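You operate a simulated robot arm through the tools that you are given. There is no shell and no other tool.

The job below is to be done with a simulated robot arm. You get a single attempt, and the scene is never put back.

JOB
Give the red sample cup two pumps of water and shake it up.
Fine: in the shaker, under the spout; one shake with the orange cover over it; swing spout and cover aside again; the cup stays there; the other sample cups get none. Set down upright: what you pick out. Where these are worked on the way, their far stop is far enough and under half their travel is too little: orange cover, swing spout.

The check looks at the end state, three seconds after you hand in, the way a careful person would. Anything else that was tipped, shoved, dropped, spilled or broken makes it a failure. A push-on lid holds only when it is set on centred and level and pressed home; a screw cap is set on level and turned clockwise until tight.

ROBOT AND FRAMES
A 7-joint arm with a two-finger parallel gripper, fixed in place. Base frame: the origin is on the floor under the middle of its stand, x ahead of it, y to its left, z up; the work surface is at about z = 0.8. Readings come in m, rad, newtons and seconds.
With the tool pointing down near the work surface it reaches from about 0.24 to 0.68 m from the base axis. Its first joint turns from -1.152 to 1.152 rad. Payload 2.4 kg.
Tool frame: the origin (TCP) lies between the finger pads and is the grasp point; the fingertips stand 0.03 m ahead of it; z points along the fingers, y is the line along which they close. The gripper opens to 0.094 m. The fingers are 0.028 m wide and 0.01 m thick; the gripper's body (0.05 by 0.096 m) begins 0.055 m behind the TCP.
Orientation is told as [roll, pitch, yaw] about the base's x, y, z axes, in that order, counted from this pose: with the fingers straight down and closing along the base's y, the tool's x points along the base's -x, its y along +y and its z along -z.

CONTROLS
- The arm moves only by the tool play_rows. Its argument "motion" is a list of rows, each an object (a shift or turn left out is 0, a gripper value left out holds the last) with "offset": the shift along the tool's x, y, z in m, a list of three; "delta_rot": the turn, a rotation vector about the tool's x, y, z in rad, a list of three; "hand": the gripper command, from -1 (shut) to 1 (fully open), values between in proportion. In form: [{"offset": [dx, dy, dz], "delta_rot": [wx, wy, wz], "hand": hand}, ...]. A call has 1 to 20 rows; each row shifts and turns the commanded pose from where the row before left it, along the tool's axes as they then stand. Rows are played at 5 a second. More than 0.05 m and 0.15 rad between two rows, or a gripper value outside its range, and nothing of the call is played. Where a pose cannot be reached the arm comes as near as it can. A force on the tool above 40 N (or 10 N above the force at the start of the call, whichever is more), or a blocked arm, ends the call early, and 0.2 s more pass. Each finger travels about 0.153 m/s and halts on what it meets, pressing with about 44 N; the grip force reading is that of the motor and also rises with nothing between the fingers. The clock runs only during rows and for 0.2 s after the last one: add rows that do not move to give the fingers time. It gives the time, the measured TCP pose, the force on the tool (base axes), the opening and the grip force at its end, in the units of the frame above (readings bear some noise), with the torque about the TCP (base axes, N m) and any sound that the robot's microphone picked up.
- Cameras (640 x 400 px; columns grow to the right, rows downward): "scene" is fixed at [0.038, 0.4659, 1.4389]; the picture's right is [-0.79, -0.61, 0.00], its down [-0.42, 0.54, -0.73] and it looks along [0.45, -0.58, -0.68] (base axes); focal length 228 px, centre (320, 200). "wrist" rides on the gripper at [0.076, 0.014, -0.102] in the tool frame; the picture's right is [-0.18, 0.98, 0.00], its down [-0.75, -0.14, -0.64] and it looks along [-0.63, -0.12, 0.77] (tool axes); focal length 243 px, centre (320, 200). There is no depth. A picture from a camera that has moved, and an enlarged one, comes with that camera's place and axes in the base frame and with its lens. The place of the scene camera against the robot may be out by one fixed shift of up to 0.018 m in any direction.
- snapshot(camera): a new picture of that camera. No time passes.
- close_up(camera, box): a new picture of the part [left, top, right, bottom] of that camera's present view, enlarged. No time passes.
- finish_job(): hands the job in; it is judged then, once.

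Nothing tells you positions but the pictures and the camera data. Unless the task says otherwise, let go and move clear before handing in.

The tools are called after ">>>" by a JSON object that holds its "name" and its "arguments". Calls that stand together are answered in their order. play_rows: Moves the arm, as the interface text tells. Its arguments: {"type":"object","properties":{"motion":{"type":"array","items":{"type":"object","properties":{"offset":{"type":"array","items":{"type":"number"}},"delta_rot":{"type":"array","items":{"type":"number"}},"hand":{"type":"number"}}}}},"required":["motion"]} The other tools are called the same way: snapshot (camera) takes a picture; close_up (camera, box) takes an enlarged picture of a part of a camera's view; finish_job () hands the job in.

At the start:

```text
time_s: 0.0
position: [0.4405, -0.1482, 1.0924]
tcp_rot: [0.001, -0.001, -0.001]
ft_force: [0.0, 0.3, -0.6]
ft_torque: [-0.01, 0.02, 0.0]
gripper_width: 0.0938
gripper_force: 0.0
```

scene: 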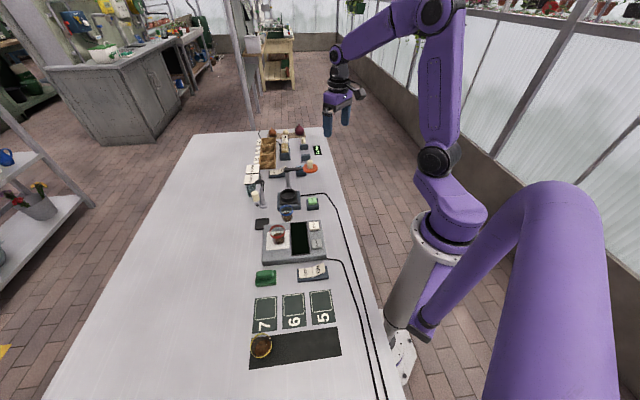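
wrist: 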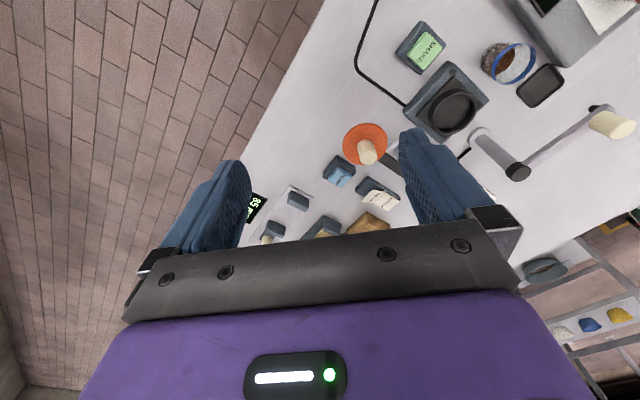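

I see a bench with a scale or similar device, a shaker, a spout, an orange cover and several cups. I'll take enlarged pictures before moving anything.

>>> {"name": "close_up", "arguments": {"camera": "scene", "box": [230, 120, 350, 195]}}

>>> {"name": "close_up", "arguments": {"camera": "scene", "box": [230, 180, 350, 290]}}

>>> {"name": "close_up", "arguments": {"camera": "scene", "box": [230, 260, 390, 380]}}

>>> {"name": "close_up", "arguments": {"camera": "wrist", "box": [230, 0, 640, 280]}}

```text
5.33 times, centred on (290, 158) of scene
camera zoom: at [0.038, 0.4659, 1.4389], right [-0.79, -0.61, 0.0], down [-0.42, 0.54, -0.73], along [0.45, -0.58, -0.68], focal length 1219 px, centre (480, 427)
```

zoom: 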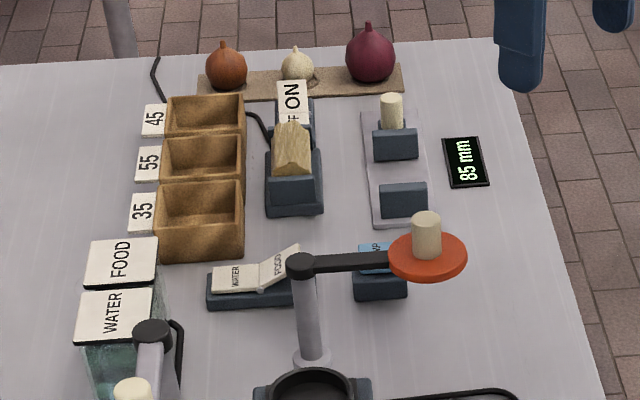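

```text
3.64 times, centred on (290, 235) of scene
camera zoom: at [0.038, 0.4659, 1.4389], right [-0.79, -0.61, 0.0], down [-0.42, 0.54, -0.73], along [0.45, -0.58, -0.68], focal length 831 px, centre (429, 73)
```

zoom: 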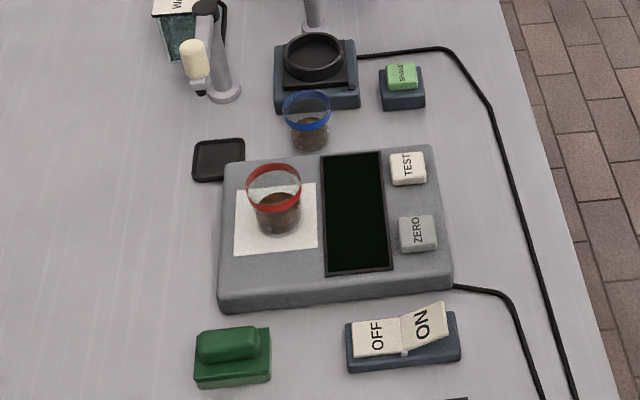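

```text
3.33 times, centred on (310, 320) of scene
camera zoom: at [0.038, 0.4659, 1.4389], right [-0.79, -0.61, 0.0], down [-0.42, 0.54, -0.73], along [0.45, -0.58, -0.68], focal length 762 px, centre (353, -200)
```

zoom: 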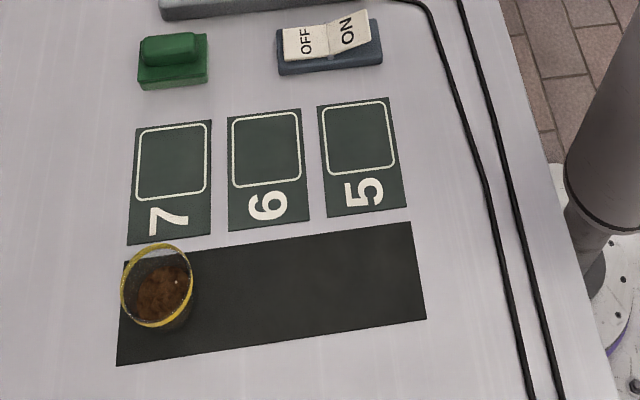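

```text
1.43 times, centred on (435, 140) of wrist
camera zoom: at [0.363, -0.1339, 1.195], right [0.18, 0.98, 0.0], down [0.75, -0.14, 0.64], along [0.63, -0.12, -0.77], focal length 347 px, centre (156, 286)
```

zoom: 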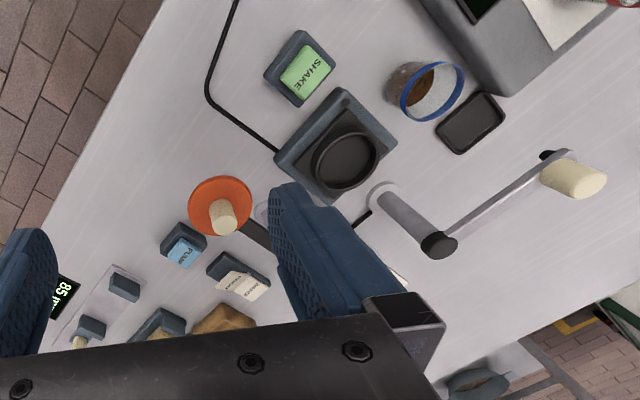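

The red cup stands on the scale at about (0.42, 0.19), and the shaker is at about (0.53, 0.02). The spout post and orange cover post are beside the shaker. I'll move the arm back and up for better wrist views.

>>> {"name": "play_rows", "arguments": {"motion": [{"offset": [0.023, 0.03, -0.01]}, {"offset": [0.023, 0.03, -0.01]}, {"offset": [0.023, 0.03, -0.01]}, {"offset": [0.023, 0.03, -0.01]}, {"offset": [0.023, 0.03, 0]}, {"offset": [0.023, 0.03, 0]}, {"offset": [0, 0, 0]}]}}

>>> {"name": "snapshot", "arguments": {"camera": "wrist"}}

>>> {"name": "snapshot", "arguments": {"camera": "scene"}}

```text
time_s: 1.6
position: [0.3016, 0.0334, 1.1292]
tcp_rot: [0.001, 0.002, -0.001]
ft_force: [-0.8, 0.4, 0.5]
ft_torque: [-0.01, 0.01, -0.01]
gripper_width: 0.0941
gripper_force: 0.1
```

```text
taken
camera wrist: at [0.2238, 0.0474, 1.233], right [0.18, 0.98, 0.0], down [0.75, -0.14, 0.64], along [0.63, -0.12, -0.77], focal length 243 px, centre (320, 200)
```

wrist: 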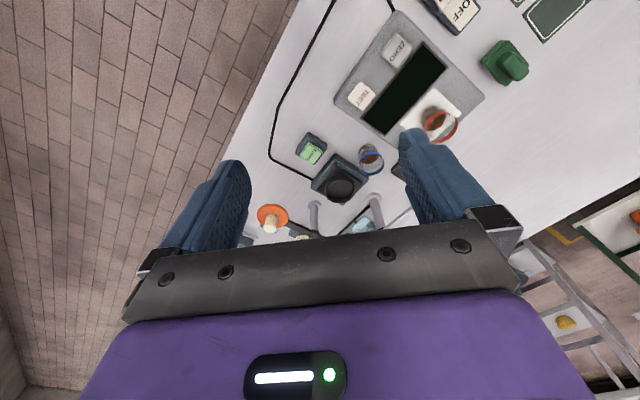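

```text
taken
```

scene: 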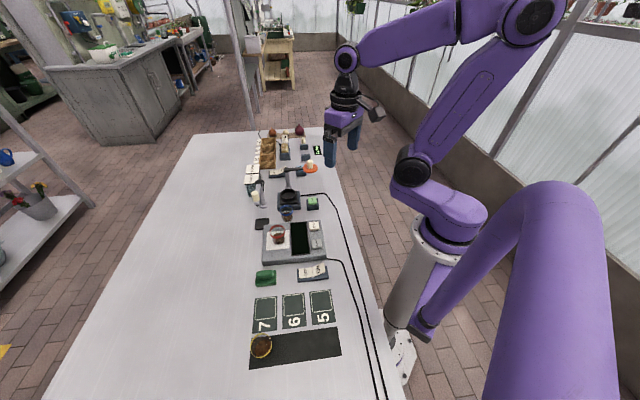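

The wrist view shows the scale with the red cup, the blue cup, the shaker and the orange cover. I'll enlarge it to read the layout.

>>> {"name": "close_up", "arguments": {"camera": "wrist", "box": [240, 90, 440, 250]}}

>>> {"name": "close_up", "arguments": {"camera": "scene", "box": [240, 150, 330, 215]}}

>>> {"name": "close_up", "arguments": {"camera": "scene", "box": [255, 120, 325, 170]}}

```text
2.50 times, centred on (340, 170) of wrist
camera zoom: at [0.2238, 0.0474, 1.233], right [0.18, 0.98, 0.0], down [0.75, -0.14, 0.64], along [0.63, -0.12, -0.77], focal length 606 px, centre (270, 275)
```

zoom: 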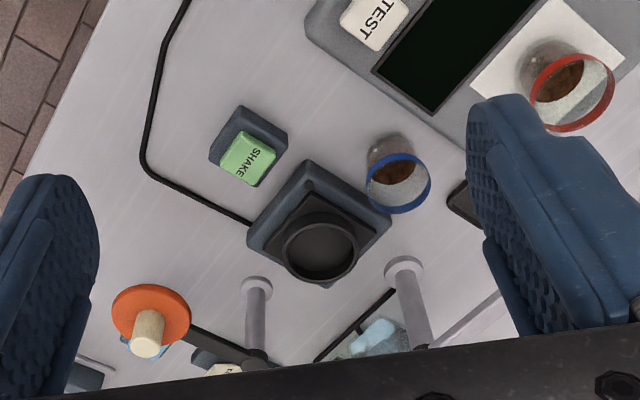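

```text
6.15 times, centred on (285, 182) of scene
camera zoom: at [0.038, 0.4659, 1.4389], right [-0.79, -0.61, 0.0], down [-0.42, 0.54, -0.73], along [0.45, -0.58, -0.68], focal length 1406 px, centre (535, 308)
```

zoom: 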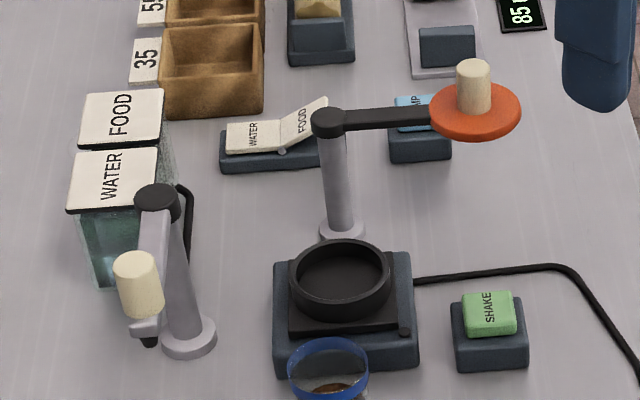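

```text
8.00 times, centred on (290, 145) of scene
camera zoom: at [0.038, 0.4659, 1.4389], right [-0.79, -0.61, 0.0], down [-0.42, 0.54, -0.73], along [0.45, -0.58, -0.68], focal length 1828 px, centre (560, 640)
```

zoom: 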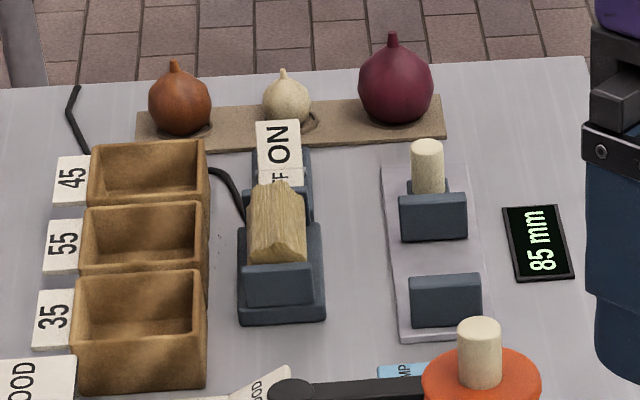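

The red cup on the scale is at about (0.404, 0.206), the shaker ring at about (0.524, 0.034), and the spout and cover posts at about (0.593, 0.104) and (0.586, -0.032). Next I'll take a closer view of the red cup.

>>> {"name": "play_rows", "arguments": {"motion": [{"offset": [0.0045, 0.0328, 0.0215]}, {"offset": [0.0045, 0.0328, 0.0215]}, {"offset": [0.0045, 0.0328, 0.0215]}, {"offset": [0.0045, 0.0328, 0.0215]}, {"offset": [0.0045, 0.0328, 0.0215]}, {"offset": [0.0045, 0.0328, 0.0215]}, {"offset": [0, 0, 0]}, {"offset": [0, 0, 0]}]}}

>>> {"name": "snapshot", "arguments": {"camera": "wrist"}}

>>> {"name": "close_up", "arguments": {"camera": "wrist", "box": [220, 100, 420, 230]}}

```text
time_s: 3.4
position: [0.275, 0.2292, 1.0031]
tcp_rot: [-0.001, 0.001, -0.001]
ft_force: [0.1, 0.0, 0.0]
ft_torque: [0.02, 0.0, 0.03]
gripper_width: 0.094
gripper_force: 0.1
```

```text
taken
camera wrist: at [0.198, 0.2431, 1.1066], right [0.18, 0.98, 0.0], down [0.75, -0.14, 0.64], along [0.63, -0.12, -0.77], focal length 243 px, centre (320, 200)
```

wrist: 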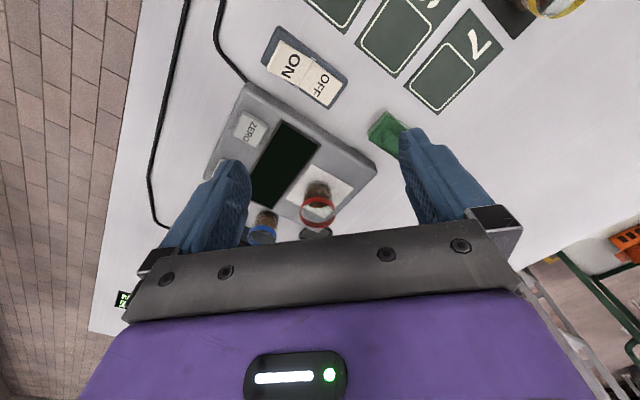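

```text
3.08 times, centred on (320, 165) of wrist
camera zoom: at [0.198, 0.2431, 1.1066], right [0.18, 0.98, 0.0], down [0.75, -0.14, 0.64], along [0.63, -0.12, -0.77], focal length 746 px, centre (320, 308)
```

zoom: 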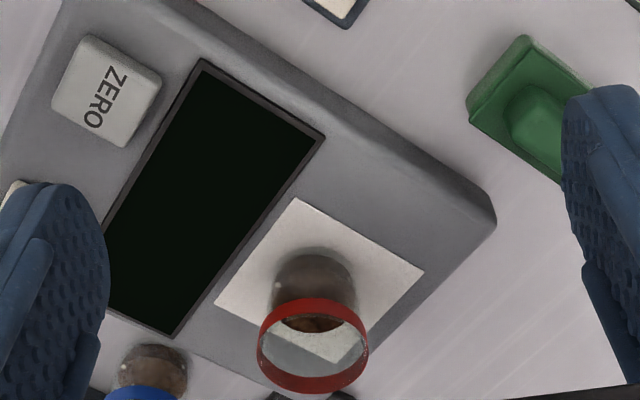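

The red cup's rim centre triangulates to about (0.407, 0.202, 0.876), with a diameter of about 0.047 and a base at about z 0.83. Next I'll look closely at the shaker.

>>> {"name": "play_rows", "arguments": {"motion": [{"offset": [-0.022, -0.0338, 0]}, {"offset": [-0.022, -0.0338, 0]}, {"offset": [-0.022, -0.0338, 0]}, {"offset": [-0.022, -0.0338, 0]}, {"offset": [-0.022, -0.0338, 0]}, {"offset": [0, 0, 0]}, {"offset": [0, 0, 0]}]}}

>>> {"name": "snapshot", "arguments": {"camera": "wrist"}}

>>> {"name": "close_up", "arguments": {"camera": "wrist", "box": [200, 80, 440, 240]}}

>>> {"name": "close_up", "arguments": {"camera": "wrist", "box": [260, 150, 380, 230]}}

```text
time_s: 5.0
position: [0.3861, 0.0556, 1.0039]
tcp_rot: [0.0, 0.0, 0.001]
ft_force: [-0.2, -0.3, 0.1]
ft_torque: [0.02, -0.03, 0.04]
gripper_width: 0.0942
gripper_force: 0.2
```

```text
taken
camera wrist: at [0.3089, 0.0714, 1.1064], right [0.18, 0.98, 0.0], down [0.75, -0.14, 0.64], along [0.63, -0.12, -0.77], focal length 243 px, centre (320, 200)
```

wrist: 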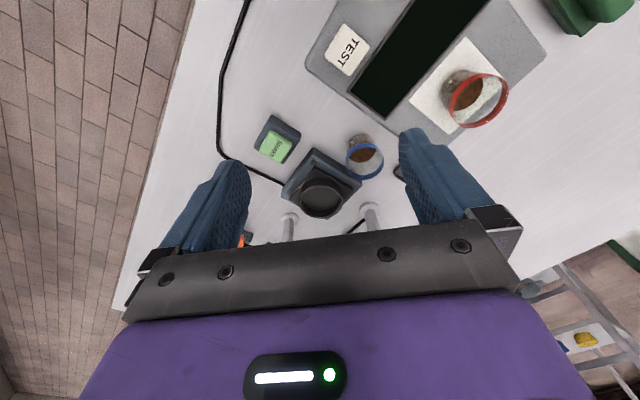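

```text
2.50 times, centred on (320, 160) of wrist
camera zoom: at [0.3089, 0.0714, 1.1064], right [0.18, 0.98, 0.0], down [0.75, -0.14, 0.64], along [0.63, -0.12, -0.77], focal length 606 px, centre (320, 300)
```

zoom: 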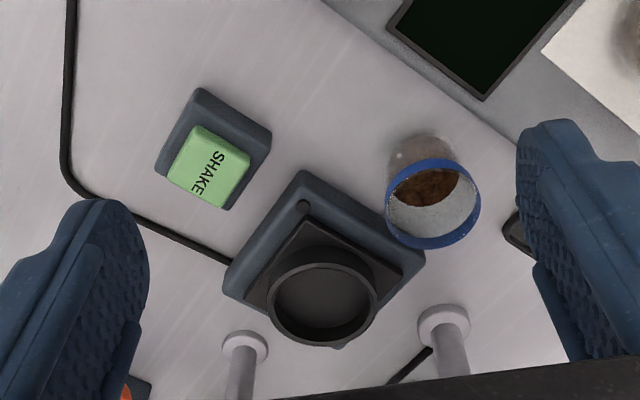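

```text
5.00 times, centred on (320, 190) of wrist
camera zoom: at [0.3089, 0.0714, 1.1064], right [0.18, 0.98, 0.0], down [0.75, -0.14, 0.64], along [0.63, -0.12, -0.77], focal length 1213 px, centre (320, 250)
```

zoom: 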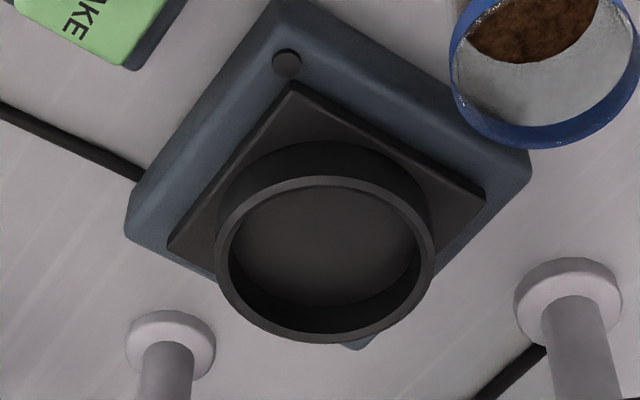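

The shaker ring centre is at about (0.525, 0.033), its top at about z 0.849 and its floor at about z 0.836. Next I'll move over the red cup with the gripper partly closed.

>>> {"name": "play_rows", "arguments": {"motion": [{"offset": [-0.0042, 0.0293, 0.0088], "hand": 0.6}, {"offset": [-0.0042, 0.0293, 0.0088]}, {"offset": [-0.0042, 0.0293, 0.0088]}, {"offset": [-0.0042, 0.0293, 0.0088]}, {"offset": [-0.0042, 0.0293, 0.0088]}, {"offset": [0, 0, 0]}, {"offset": [0, 0, 0]}]}}

>>> {"name": "snapshot", "arguments": {"camera": "wrist"}}

>>> {"name": "close_up", "arguments": {"camera": "scene", "box": [230, 160, 350, 260]}}

```text
time_s: 6.6
position: [0.4053, 0.2067, 0.9609]
tcp_rot: [-0.001, 0.001, 0.001]
ft_force: [-0.2, 0.0, -0.1]
ft_torque: [0.0, -0.02, 0.01]
gripper_width: 0.0752
gripper_force: 0.0
```

```text
taken
camera wrist: at [0.3281, 0.2207, 1.0627], right [0.18, 0.98, 0.0], down [0.75, -0.14, 0.64], along [0.63, -0.12, -0.77], focal length 243 px, centre (320, 200)
```

wrist: 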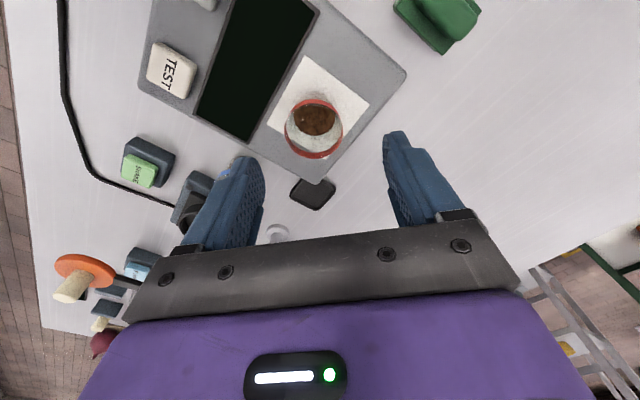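

```text
4.00 times, centred on (290, 210) of scene
camera zoom: at [0.038, 0.4659, 1.4389], right [-0.79, -0.61, 0.0], down [-0.42, 0.54, -0.73], along [0.45, -0.58, -0.68], focal length 914 px, centre (440, 160)
```

zoom: 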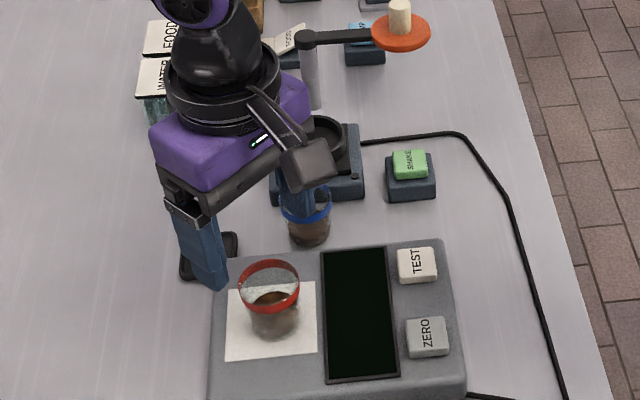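

The red cup's rim is confirmed at about (0.408, 0.2025, 0.876). I'll centre on it and descend to a TCP height of about 0.882, still open.

>>> {"name": "play_rows", "arguments": {"motion": [{"offset": [-0.002, -0.0035, 0.015]}, {"offset": [0, 0, 0.02]}, {"offset": [0, 0, 0.02]}, {"offset": [0, 0, 0.015]}, {"offset": [0, 0, 0.008]}, {"offset": [0, 0, 0]}, {"offset": [0, 0, 0]}]}}

>>> {"name": "close_up", "arguments": {"camera": "scene", "box": [240, 200, 340, 280]}}

>>> {"name": "snapshot", "arguments": {"camera": "wrist"}}

```text
time_s: 8.2
position: [0.4077, 0.2023, 0.8795]
tcp_rot: [0.0, 0.0, 0.001]
ft_force: [0.6, 0.0, -0.3]
ft_torque: [0.01, 0.0, 0.0]
gripper_width: 0.0752
gripper_force: 0.1
```

```text
5.00 times, centred on (290, 240) of scene
camera zoom: at [0.038, 0.4659, 1.4389], right [-0.79, -0.61, 0.0], down [-0.42, 0.54, -0.73], along [0.45, -0.58, -0.68], focal length 1143 px, centre (470, 0)
```

zoom: 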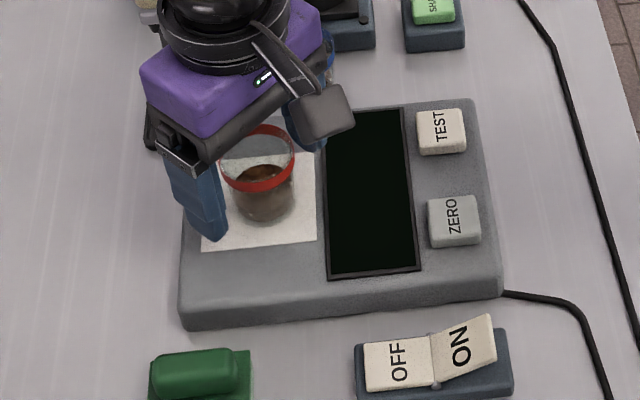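

```text
taken
camera wrist: at [0.3307, 0.2172, 0.9836], right [0.18, 0.98, 0.0], down [0.75, -0.14, 0.64], along [0.63, -0.12, -0.77], focal length 243 px, centre (320, 200)
```

wrist: 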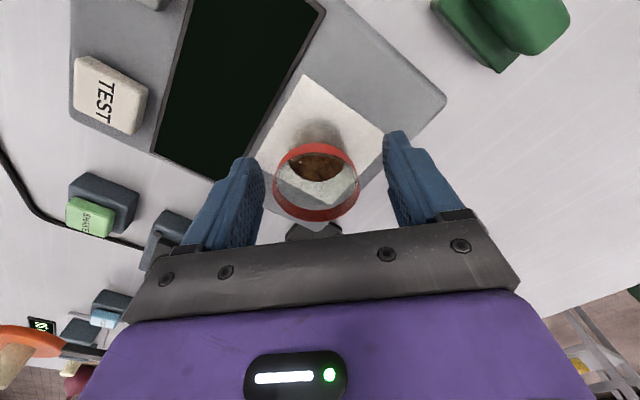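

The fingers straddle the red cup evenly. I'll close on it now.

>>> {"name": "play_rows", "arguments": {"motion": [{"hand": 0.2}, {"hand": 0.05}, {"hand": -0.2}, {"hand": -0.3}, {"hand": -0.3}]}}

>>> {"name": "snapshot", "arguments": {"camera": "wrist"}}

```text
time_s: 9.4
position: [0.4067, 0.2032, 0.8819]
tcp_rot: [0.001, 0.0, 0.0]
ft_force: [-0.1, 0.5, 2.0]
ft_torque: [0.0, 0.01, -0.01]
gripper_width: 0.0441
gripper_force: 44.0
```

```text
taken
camera wrist: at [0.3307, 0.2172, 0.9837], right [0.18, 0.98, 0.0], down [0.75, -0.14, 0.64], along [0.63, -0.12, -0.77], focal length 243 px, centre (320, 200)
```

wrist: 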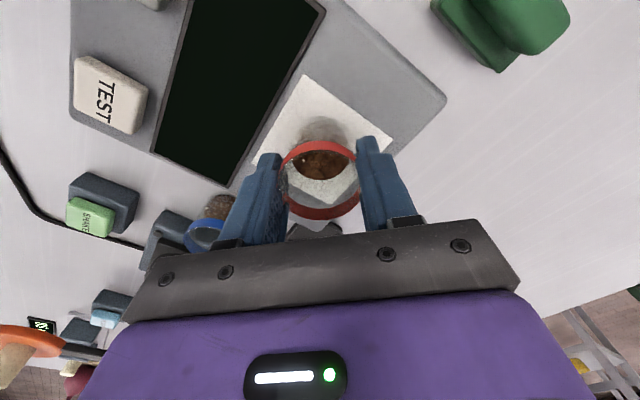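

The cup is gripped at a width of 0.044. I'll lift it straight up about 0.085.

>>> {"name": "play_rows", "arguments": {"motion": [{"offset": [0, 0, -0.005]}, {"offset": [0, 0, -0.015]}, {"offset": [0, 0, -0.02]}, {"offset": [0, 0, -0.02]}, {"offset": [0, 0, -0.02]}, {"offset": [0, 0, -0.01]}, {"offset": [0, 0, 0]}]}}

>>> {"name": "snapshot", "arguments": {"camera": "wrist"}}

>>> {"name": "close_up", "arguments": {"camera": "scene", "box": [230, 150, 350, 250]}}

```text
time_s: 11.0
position: [0.4077, 0.2028, 0.9714]
tcp_rot: [0.001, 0.0, 0.001]
ft_force: [0.0, 0.3, -1.9]
ft_torque: [-0.02, 0.0, -0.04]
gripper_width: 0.0436
gripper_force: 44.2
```

```text
taken
camera wrist: at [0.3308, 0.2159, 1.0738], right [0.18, 0.98, 0.0], down [0.75, -0.14, 0.64], along [0.63, -0.12, -0.77], focal length 243 px, centre (320, 200)
```

wrist: 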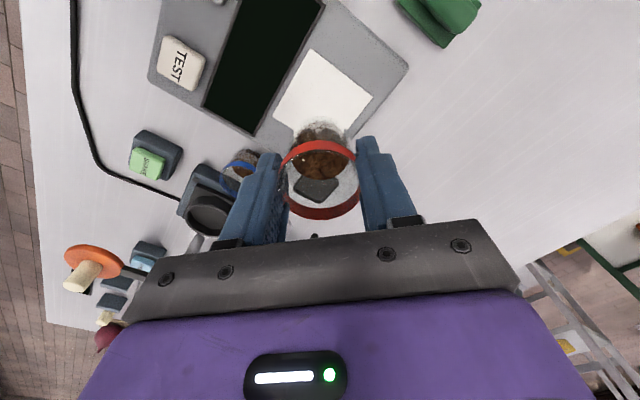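

```text
4.00 times, centred on (290, 200) of scene
camera zoom: at [0.038, 0.4659, 1.4389], right [-0.79, -0.61, 0.0], down [-0.42, 0.54, -0.73], along [0.45, -0.58, -0.68], focal length 914 px, centre (440, 200)
```

zoom: 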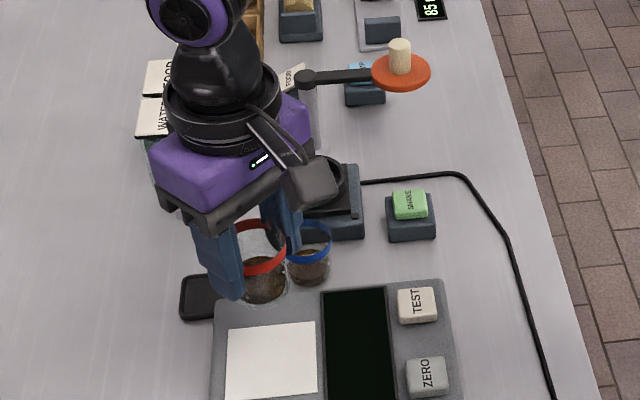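

The cup is held level in the air. I'll move along -y at x 0.407, then forward towards the shaker at height 0.97.

>>> {"name": "play_rows", "arguments": {"motion": [{"offset": [0, -0.015, 0]}, {"offset": [0, -0.03, 0]}, {"offset": [0, -0.03, 0]}, {"offset": [0, -0.03, 0]}, {"offset": [0, -0.03, 0]}, {"offset": [0, -0.025, 0]}, {"offset": [0, -0.01, 0]}, {"offset": [-0.015, 0, 0]}, {"offset": [-0.025, 0, 0]}, {"offset": [-0.025, 0, 0]}, {"offset": [-0.015, 0, 0]}, {"offset": [0, 0, 0]}, {"offset": [0, 0, 0]}]}}

>>> {"name": "snapshot", "arguments": {"camera": "wrist"}}

>>> {"name": "close_up", "arguments": {"camera": "scene", "box": [230, 120, 350, 220]}}

```text
time_s: 13.8
position: [0.4883, 0.033, 0.9711]
tcp_rot: [0.002, 0.0, 0.0]
ft_force: [-0.6, 1.0, -0.9]
ft_torque: [-0.02, -0.01, 0.01]
gripper_width: 0.0439
gripper_force: 44.6
```

```text
taken
camera wrist: at [0.412, 0.0474, 1.0732], right [0.18, 0.98, 0.0], down [0.75, -0.14, 0.64], along [0.63, -0.12, -0.77], focal length 243 px, centre (320, 200)
```

wrist: 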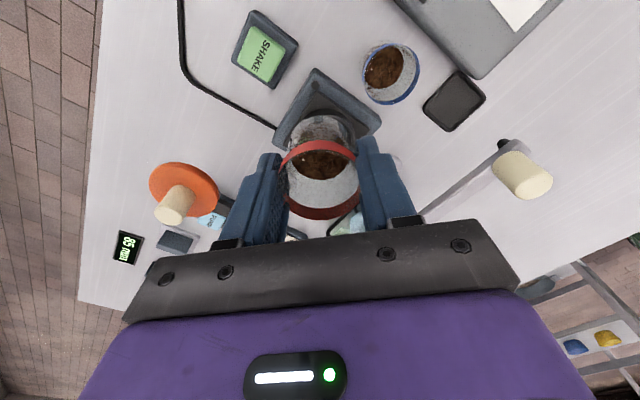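

```text
4.00 times, centred on (290, 170) of scene
camera zoom: at [0.038, 0.4659, 1.4389], right [-0.79, -0.61, 0.0], down [-0.42, 0.54, -0.73], along [0.45, -0.58, -0.68], focal length 914 px, centre (440, 320)
```

zoom: 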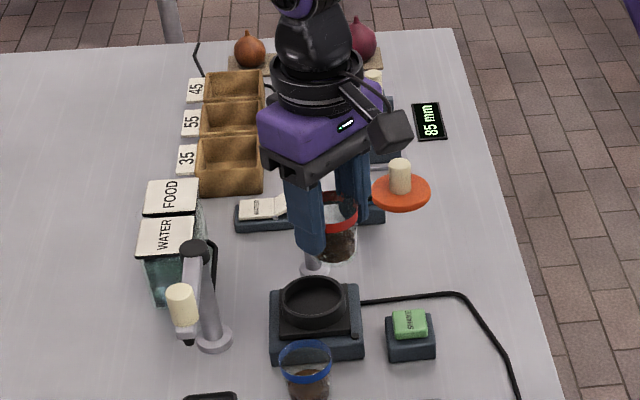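

Both posts and knobs are now measured: the cover knob is at about (0.520, -0.098) with its top at z 0.928, and the spout knob at about (0.530, 0.170) with its top at z 0.941. I'll move over the ring and lower to just above it.

>>> {"name": "play_rows", "arguments": {"motion": [{"offset": [-0.0125, 0, 0]}, {"offset": [-0.016, 0, 0]}, {"offset": [-0.008, 0, 0]}, {"offset": [0, 0, 0.01]}, {"offset": [0, 0, 0.02]}, {"offset": [0, 0, 0.02]}, {"offset": [0, 0, 0.008]}, {"offset": [0, 0, 0]}, {"offset": [0, 0, 0]}]}}

>>> {"name": "snapshot", "arguments": {"camera": "wrist"}}

>>> {"name": "close_up", "arguments": {"camera": "scene", "box": [260, 160, 330, 220]}}

>>> {"name": "close_up", "arguments": {"camera": "wrist", "box": [240, 70, 400, 230]}}

```text
time_s: 15.8
position: [0.5229, 0.0336, 0.915]
tcp_rot: [-0.001, 0.0, -0.002]
ft_force: [0.6, -0.7, 0.0]
ft_torque: [0.0, 0.0, 0.0]
gripper_width: 0.0436
gripper_force: 44.2
```

```text
taken
camera wrist: at [0.4465, 0.0473, 1.0169], right [0.18, 0.98, 0.0], down [0.75, -0.14, 0.64], along [0.63, -0.12, -0.77], focal length 243 px, centre (320, 200)
```

wrist: 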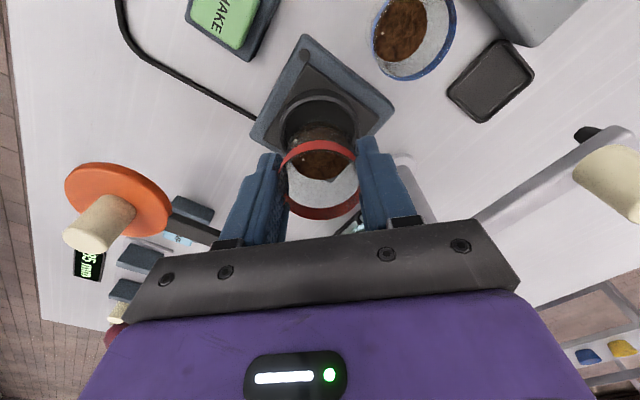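

```text
6.67 times, centred on (295, 190) of scene
camera zoom: at [0.038, 0.4659, 1.4389], right [-0.79, -0.61, 0.0], down [-0.42, 0.54, -0.73], along [0.45, -0.58, -0.68], focal length 1524 px, centre (487, 267)
```

zoom: 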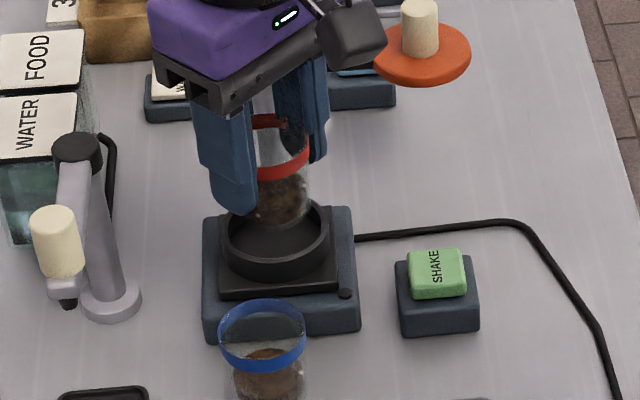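

```text
2.50 times, centred on (320, 150) of wrist
camera zoom: at [0.4465, 0.0473, 1.0169], right [0.18, 0.98, 0.0], down [0.75, -0.14, 0.64], along [0.63, -0.12, -0.77], focal length 606 px, centre (320, 325)
```

zoom: 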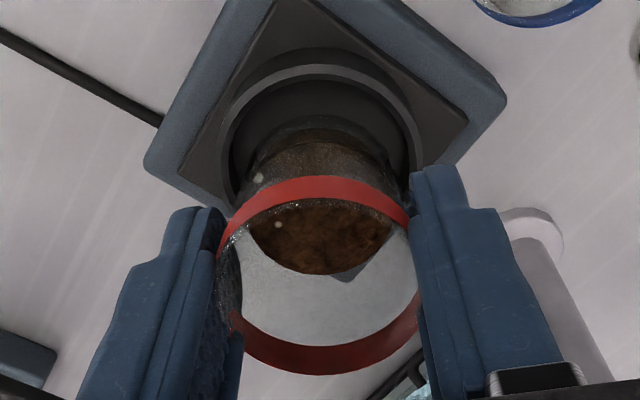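

The cup is held just above the ring. The ring centre is about 3 mm further forward in x, so I'll correct that and lower carefully.

>>> {"name": "play_rows", "arguments": {"motion": [{"offset": [-0.003, -0.001, 0]}, {"offset": [0, 0, 0.008]}, {"offset": [0, 0, 0.006]}, {"offset": [0, 0, 0.005]}, {"offset": [0, 0, 0.004]}, {"offset": [0, 0, 0]}, {"offset": [0, 0, 0]}]}}

>>> {"name": "close_up", "arguments": {"camera": "scene", "box": [260, 160, 330, 220]}}

>>> {"name": "close_up", "arguments": {"camera": "wrist", "box": [240, 70, 400, 230]}}

```text
time_s: 17.4
position: [0.5274, 0.0319, 0.8912]
tcp_rot: [-0.001, -0.001, 0.0]
ft_force: [0.5, 0.4, 0.1]
ft_torque: [0.0, -0.01, 0.01]
gripper_width: 0.0436
gripper_force: 43.6
```

```text
6.67 times, centred on (295, 190) of scene
camera zoom: at [0.038, 0.4659, 1.4389], right [-0.79, -0.61, 0.0], down [-0.42, 0.54, -0.73], along [0.45, -0.58, -0.68], focal length 1524 px, centre (487, 267)
```

zoom: 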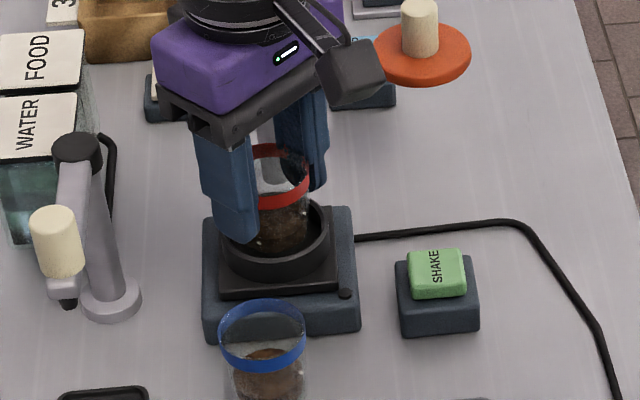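

```text
2.50 times, centred on (320, 150) of wrist
camera zoom: at [0.4502, 0.046, 0.9934], right [0.18, 0.98, 0.0], down [0.75, -0.14, 0.64], along [0.63, -0.12, -0.77], focal length 606 px, centre (320, 325)
```

zoom: 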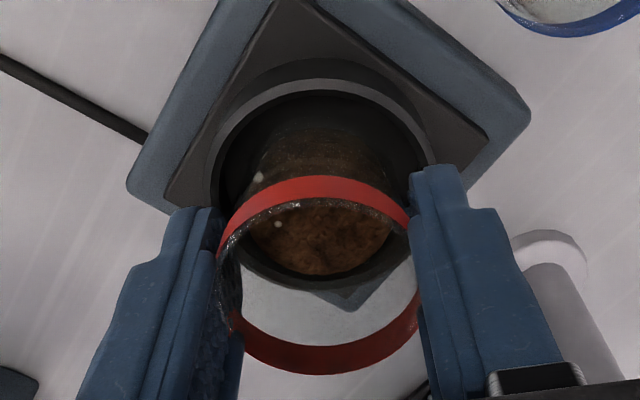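

The cup base is inside the ring, but the rim sits about 5 mm too far in +x. I'll move it back 5 mm and lower until it touches the floor.

>>> {"name": "play_rows", "arguments": {"motion": [{"offset": [0.0025, 0.0005, 0]}, {"offset": [0.0025, 0.0005, 0]}, {"offset": [0, 0, 0.002]}, {"offset": [0, 0, 0.002]}, {"offset": [0, 0, 0]}, {"offset": [0, 0, 0]}]}}

>>> {"name": "close_up", "arguments": {"camera": "wrist", "box": [240, 70, 400, 230]}}

```text
time_s: 18.8
position: [0.5237, 0.0323, 0.8871]
tcp_rot: [0.001, 0.001, 0.001]
ft_force: [-0.6, -0.5, 4.2]
ft_torque: [0.0, 0.06, 0.04]
gripper_width: 0.0438
gripper_force: 43.8
```

```text
2.50 times, centred on (320, 150) of wrist
camera zoom: at [0.4458, 0.047, 0.9894], right [0.18, 0.98, 0.0], down [0.75, -0.14, 0.64], along [0.63, -0.12, -0.77], focal length 606 px, centre (320, 325)
```

zoom: 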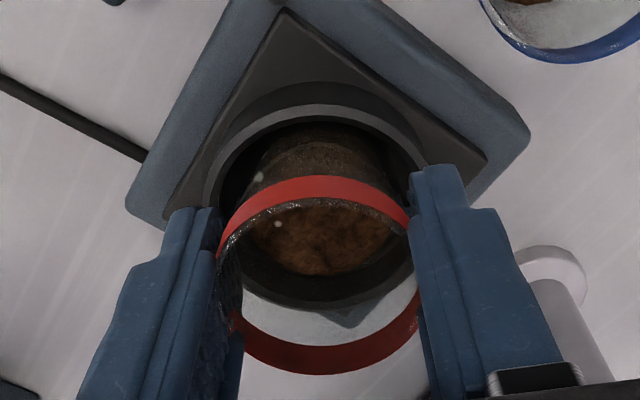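

A contact force of about 4 N shows the cup resting on the ring floor. I'll release and raise straight up.

>>> {"name": "play_rows", "arguments": {"motion": [{"hand": -0.02}, {"hand": 0.1}, {"hand": 0.4}, {"hand": 0.5}, {"offset": [0, 0, -0.01]}, {"offset": [0, 0, -0.02]}, {"offset": [0, 0, -0.03]}, {"offset": [0, 0, -0.04]}, {"offset": [0, 0, 0]}, {"offset": [0, 0, 0]}]}}

>>> {"name": "snapshot", "arguments": {"camera": "wrist"}}

>>> {"name": "close_up", "arguments": {"camera": "scene", "box": [250, 150, 330, 220]}}

```text
time_s: 21.0
position: [0.5248, 0.0316, 0.9886]
tcp_rot: [0.0, 0.0, 0.001]
ft_force: [-0.9, -0.6, -0.2]
ft_torque: [0.04, 0.0, 0.03]
gripper_width: 0.0707
gripper_force: 0.0
```

```text
taken
camera wrist: at [0.4475, 0.0455, 1.0904], right [0.18, 0.98, 0.0], down [0.75, -0.14, 0.64], along [0.63, -0.12, -0.77], focal length 243 px, centre (320, 200)
```

wrist: 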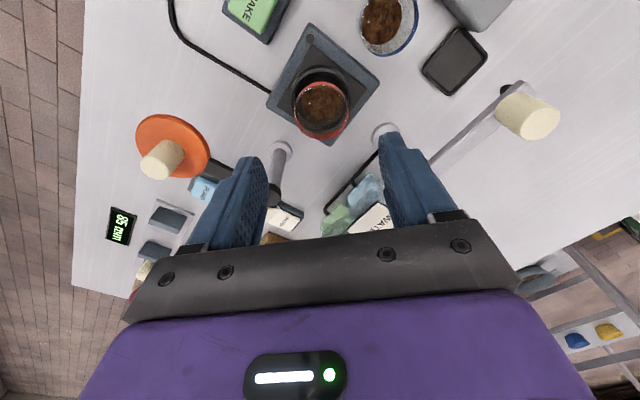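

```text
5.71 times, centred on (290, 185) of scene
camera zoom: at [0.038, 0.4659, 1.4389], right [-0.79, -0.61, 0.0], down [-0.42, 0.54, -0.73], along [0.45, -0.58, -0.68], focal length 1306 px, centre (491, 286)
```

zoom: 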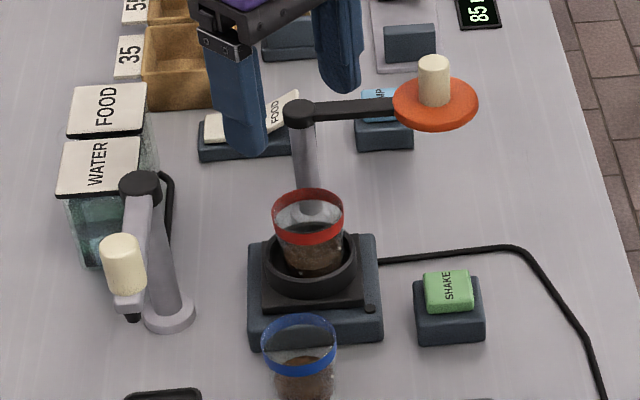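

The cup sits upright in the ring. Next I'll get a good view of the spout and its post.

>>> {"name": "play_rows", "arguments": {"motion": [{"offset": [0.02, 0, -0.03]}, {"offset": [0.03, 0.02, -0.02]}, {"offset": [0.03, 0.03, 0]}, {"offset": [0.02, 0.035, 0]}, {"offset": [0, 0.03, 0]}, {"offset": [0, 0, 0]}, {"offset": [0, 0, 0]}]}}

>>> {"name": "snapshot", "arguments": {"camera": "wrist"}}

>>> {"name": "close_up", "arguments": {"camera": "wrist", "box": [240, 70, 420, 240]}}

>>> {"name": "close_up", "arguments": {"camera": "scene", "box": [250, 160, 310, 210]}}

```text
time_s: 22.6
position: [0.4229, 0.1476, 1.0358]
tcp_rot: [0.0, 0.0, 0.0]
ft_force: [0.4, 0.1, 0.4]
ft_torque: [0.02, 0.03, -0.02]
gripper_width: 0.0703
gripper_force: 0.1
```

```text
taken
camera wrist: at [0.3459, 0.1618, 1.1386], right [0.18, 0.98, 0.0], down [0.75, -0.14, 0.64], along [0.63, -0.12, -0.77], focal length 243 px, centre (320, 200)
```

wrist: 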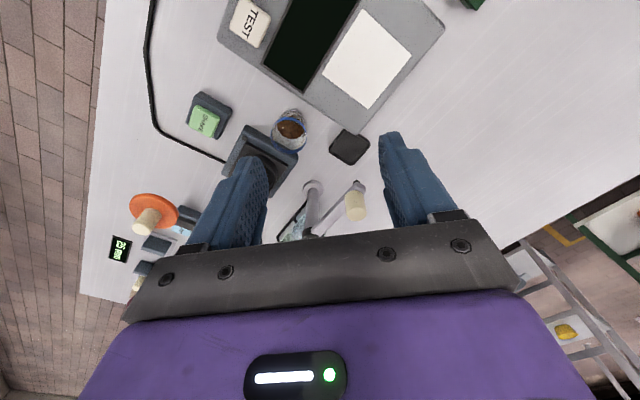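

```text
2.35 times, centred on (330, 155) of wrist
camera zoom: at [0.3459, 0.1618, 1.1386], right [0.18, 0.98, 0.0], down [0.75, -0.14, 0.64], along [0.63, -0.12, -0.77], focal length 571 px, centre (296, 306)
```

zoom: 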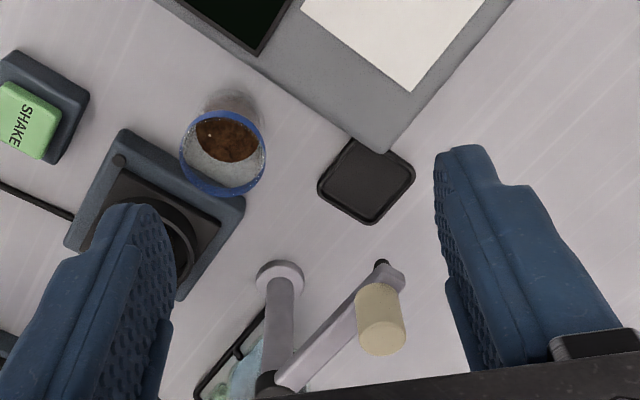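

```text
8.00 times, centred on (280, 185) of scene
camera zoom: at [0.038, 0.4659, 1.4389], right [-0.79, -0.61, 0.0], down [-0.42, 0.54, -0.73], along [0.45, -0.58, -0.68], focal length 1828 px, centre (640, 320)
```

zoom: 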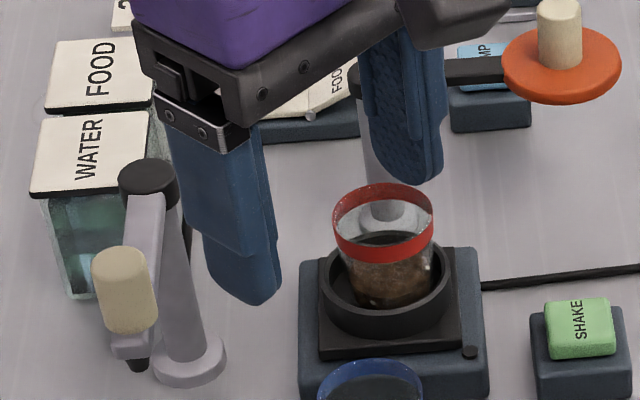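

The spout knob is at about (0.529, 0.169) with its top at z 0.945. Its post axis is at about (0.589, 0.104), so it needs about a 95° swing passing the -x side. I'll go above the knob and turn the tool so the fingers close along the arc's tangent.

>>> {"name": "play_rows", "arguments": {"motion": [{"offset": [-0.0353, 0.0071, 0.005], "hand": -0.1}, {"offset": [-0.0353, 0.0071, 0.005]}, {"offset": [-0.0353, 0.0071, 0.005]}, {"delta_rot": [0, 0, 0.1376]}, {"delta_rot": [0, 0, 0.1376]}, {"delta_rot": [0, 0, 0.1376]}, {"delta_rot": [0, 0, 0.1376]}, {"delta_rot": [0, 0, 0.1376]}, {"delta_rot": [0, 0, 0.1376]}, {"offset": [0, 0, 0.01]}, {"offset": [0, 0, 0]}, {"offset": [0, 0, 0]}]}}

>>> {"name": "snapshot", "arguments": {"camera": "wrist"}}

>>> {"name": "close_up", "arguments": {"camera": "scene", "box": [230, 140, 320, 210]}}

```text
time_s: 25.2
position: [0.5276, 0.1695, 1.0115]
tcp_rot: [0.0, -0.001, -0.824]
ft_force: [-0.2, -0.8, 0.5]
ft_torque: [0.01, -0.02, -0.01]
gripper_width: 0.0423
gripper_force: 0.0
```

```text
taken
camera wrist: at [0.4863, 0.2345, 1.1147], right [0.85, 0.53, 0.0], down [0.41, -0.65, 0.64], along [0.34, -0.54, -0.77], focal length 243 px, centre (320, 200)
```

wrist: 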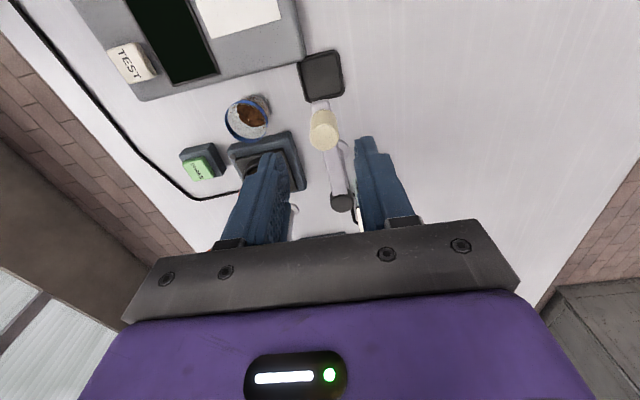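

```text
5.71 times, centred on (275, 175) of scene
camera zoom: at [0.038, 0.4659, 1.4389], right [-0.79, -0.61, 0.0], down [-0.42, 0.54, -0.73], along [0.45, -0.58, -0.68], focal length 1306 px, centre (577, 343)
```

zoom: 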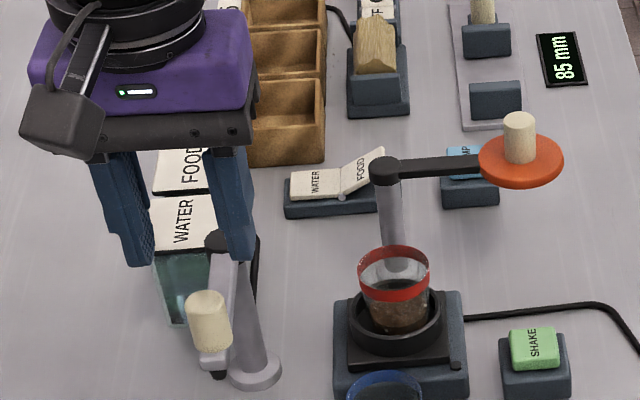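

The knob is about 4 mm off the finger centre along tool y. I'll correct that and descend so the fingers straddle the knob.

>>> {"name": "play_rows", "arguments": {"motion": [{"offset": [-0.002, 0.004, 0.01]}, {"offset": [0, 0, 0.02]}, {"offset": [0, 0, 0.015]}, {"offset": [0, 0, 0.008]}, {"offset": [0, 0, 0]}, {"offset": [0, 0, 0]}]}}

>>> {"name": "close_up", "arguments": {"camera": "wrist", "box": [220, 90, 420, 240]}}

>>> {"name": "close_up", "arguments": {"camera": "scene", "box": [230, 150, 310, 210]}}

```text
time_s: 26.6
position: [0.5335, 0.1712, 0.9578]
tcp_rot: [-0.001, 0.0, -0.823]
ft_force: [0.4, 0.3, 0.5]
ft_torque: [-0.01, 0.0, 0.02]
gripper_width: 0.0425
gripper_force: 0.1
```

```text
2.67 times, centred on (320, 165) of wrist
camera zoom: at [0.4918, 0.2366, 1.0613], right [0.85, 0.53, 0.0], down [0.41, -0.65, 0.64], along [0.34, -0.54, -0.77], focal length 647 px, centre (320, 293)
```

zoom: 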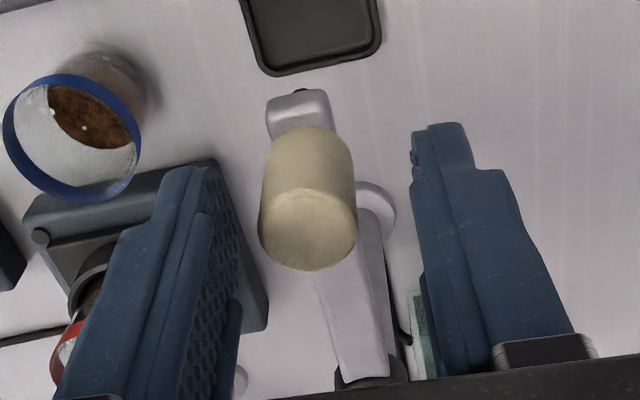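

```text
6.67 times, centred on (270, 180) of scene
camera zoom: at [0.038, 0.4659, 1.4389], right [-0.79, -0.61, 0.0], down [-0.42, 0.54, -0.73], along [0.45, -0.58, -0.68], focal length 1524 px, centre (653, 333)
```

zoom: 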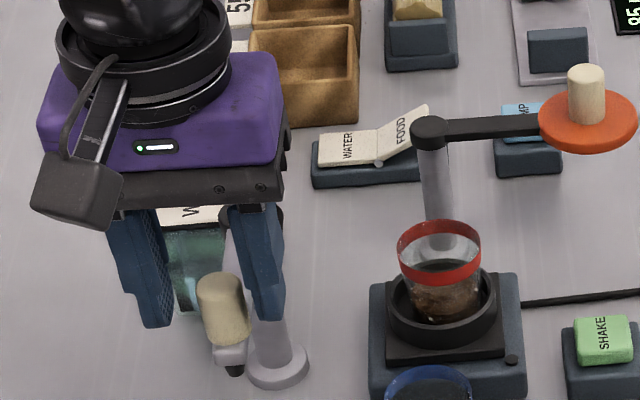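

The knob is between the fingers, 15 mm deep. I'll narrow the fingers to a loose cage and swing it about halfway along the arc.

>>> {"name": "play_rows", "arguments": {"motion": [{"offset": [-0.0015, -0.003, 0.003]}, {"hand": -0.4}, {"hand": -0.44}, {"offset": [-0.0003, -0.0072, 0], "delta_rot": [0, 0, -0.083]}, {"offset": [-0.0003, -0.0072, 0], "delta_rot": [0, 0, -0.083]}, {"offset": [-0.0003, -0.0072, 0], "delta_rot": [0, 0, -0.083]}, {"offset": [-0.0003, -0.0072, 0], "delta_rot": [0, 0, -0.083]}, {"offset": [-0.0003, -0.0072, 0], "delta_rot": [0, 0, -0.083]}, {"offset": [-0.0003, -0.0072, 0], "delta_rot": [0, 0, -0.083]}, {"offset": [0, 0, 0]}]}}

>>> {"name": "snapshot", "arguments": {"camera": "wrist"}}

>>> {"name": "close_up", "arguments": {"camera": "scene", "box": [230, 150, 310, 210]}}

```text
time_s: 28.8
position: [0.5077, 0.1315, 0.9557]
tcp_rot: [-0.001, 0.001, -0.326]
ft_force: [1.2, 0.1, 0.1]
ft_torque: [-0.02, -0.01, 0.0]
gripper_width: 0.0263
gripper_force: 0.0
```

```text
taken
camera wrist: at [0.4393, 0.1688, 1.0588], right [0.49, 0.87, 0.0], down [0.67, -0.37, 0.64], along [0.56, -0.31, -0.77], focal length 243 px, centre (320, 200)
```

wrist: 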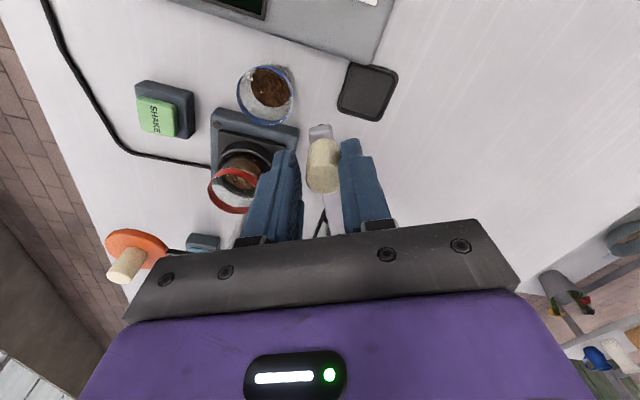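

```text
6.67 times, centred on (270, 180) of scene
camera zoom: at [0.038, 0.4659, 1.4389], right [-0.79, -0.61, 0.0], down [-0.42, 0.54, -0.73], along [0.45, -0.58, -0.68], focal length 1524 px, centre (653, 333)
```

zoom: 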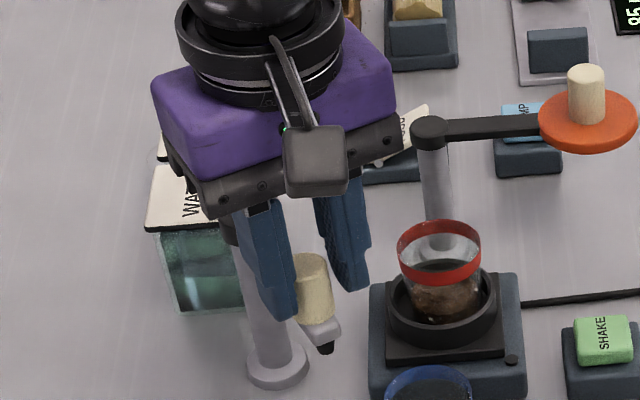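

The spout is following smoothly. I'll continue the swing.

>>> {"name": "play_rows", "arguments": {"motion": [{"offset": [-0.0003, -0.0072, 0], "delta_rot": [0, 0, -0.083]}, {"offset": [-0.0003, -0.0072, 0], "delta_rot": [0, 0, -0.083]}, {"offset": [-0.0003, -0.0072, 0], "delta_rot": [0, 0, -0.083]}, {"offset": [-0.0003, -0.0072, 0], "delta_rot": [0, 0, -0.083]}, {"offset": [-0.0003, -0.0072, 0], "delta_rot": [0, 0, -0.083]}, {"offset": [-0.0003, -0.0072, 0], "delta_rot": [0, 0, -0.083]}, {"offset": [-0.0003, -0.0072, 0], "delta_rot": [0, 0, -0.083]}, {"offset": [-0.0003, -0.0072, 0], "delta_rot": [0, 0, -0.083]}, {"offset": [-0.0003, -0.0072, 0], "delta_rot": [0, 0, -0.083]}, {"offset": [-0.0003, -0.0072, 0], "delta_rot": [0, 0, -0.083]}, {"offset": [0, 0, 0]}]}}

>>> {"name": "snapshot", "arguments": {"camera": "wrist"}}

>>> {"name": "close_up", "arguments": {"camera": "scene", "box": [250, 150, 330, 210]}}

```text
time_s: 31.2
position: [0.5139, 0.0609, 0.9558]
tcp_rot: [0.001, 0.0, 0.505]
ft_force: [1.5, 1.6, 0.7]
ft_torque: [-0.02, 0.0, -0.01]
gripper_width: 0.0265
gripper_force: 0.1
```

```text
taken
camera wrist: at [0.4402, 0.0363, 1.0583], right [-0.32, 0.95, 0.0], down [0.73, 0.24, 0.64], along [0.61, 0.2, -0.77], focal length 243 px, centre (320, 200)
```

wrist: 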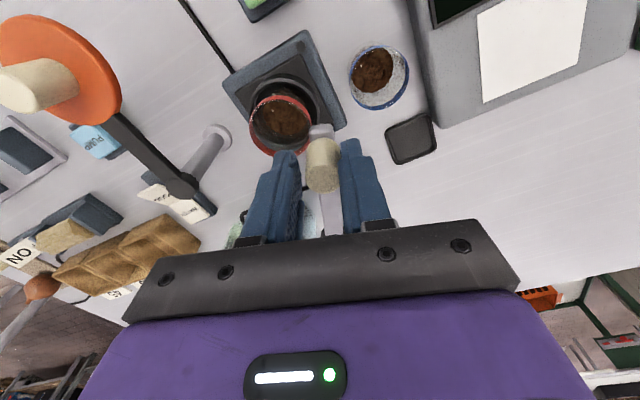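

```text
6.67 times, centred on (290, 180) of scene
camera zoom: at [0.038, 0.4659, 1.4389], right [-0.79, -0.61, 0.0], down [-0.42, 0.54, -0.73], along [0.45, -0.58, -0.68], focal length 1524 px, centre (520, 333)
```

zoom: 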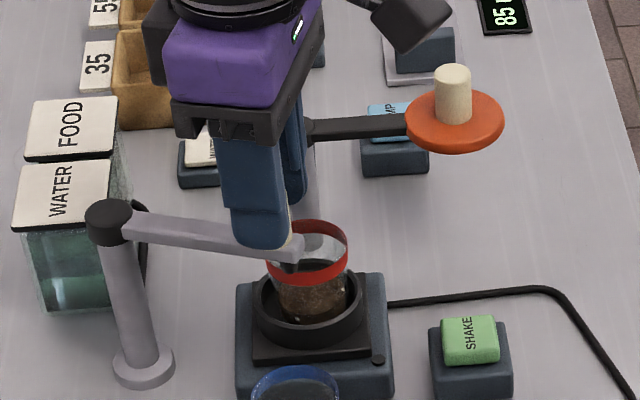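

The spout is nearly over the cup. I'll continue in smaller steps to the stop, watching the force.

>>> {"name": "play_rows", "arguments": {"motion": [{"offset": [-0.0003, -0.0072, 0], "delta_rot": [0, 0, -0.083]}, {"offset": [-0.0003, -0.0072, 0], "delta_rot": [0, 0, -0.083]}, {"offset": [-0.0001, -0.0043, 0], "delta_rot": [0, 0, -0.05]}, {"offset": [-0.0001, -0.0043, 0], "delta_rot": [0, 0, -0.05]}, {"offset": [0, 0, 0]}]}}

>>> {"name": "snapshot", "arguments": {"camera": "wrist"}}

>>> {"name": "close_up", "arguments": {"camera": "scene", "box": [250, 150, 330, 210]}}

```text
time_s: 32.4
position: [0.5285, 0.0426, 0.9546]
tcp_rot: [-0.001, 0.0, 0.772]
ft_force: [-0.4, -1.5, -0.2]
ft_torque: [-0.02, -0.03, 0.0]
gripper_width: 0.0266
gripper_force: 0.1
```

```text
taken
camera wrist: at [0.4627, 0.0, 1.0577], right [-0.55, 0.83, 0.0], down [0.64, 0.42, 0.64], along [0.53, 0.36, -0.77], focal length 243 px, centre (320, 200)
```

wrist: 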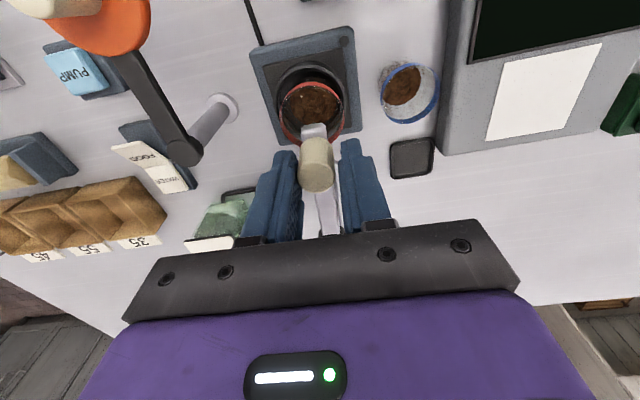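

```text
6.67 times, centred on (290, 180) of scene
camera zoom: at [0.038, 0.4659, 1.4389], right [-0.79, -0.61, 0.0], down [-0.42, 0.54, -0.73], along [0.45, -0.58, -0.68], focal length 1524 px, centre (520, 333)
```

zoom: 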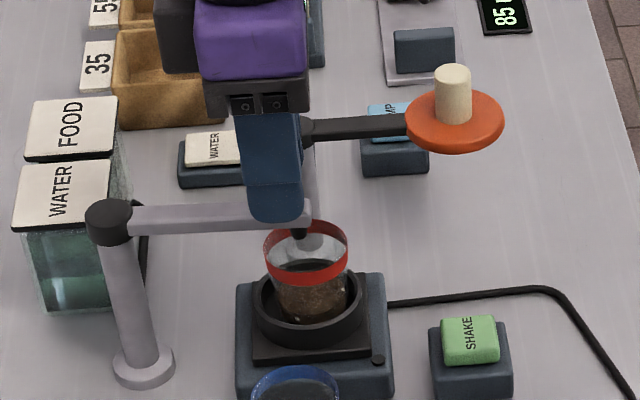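

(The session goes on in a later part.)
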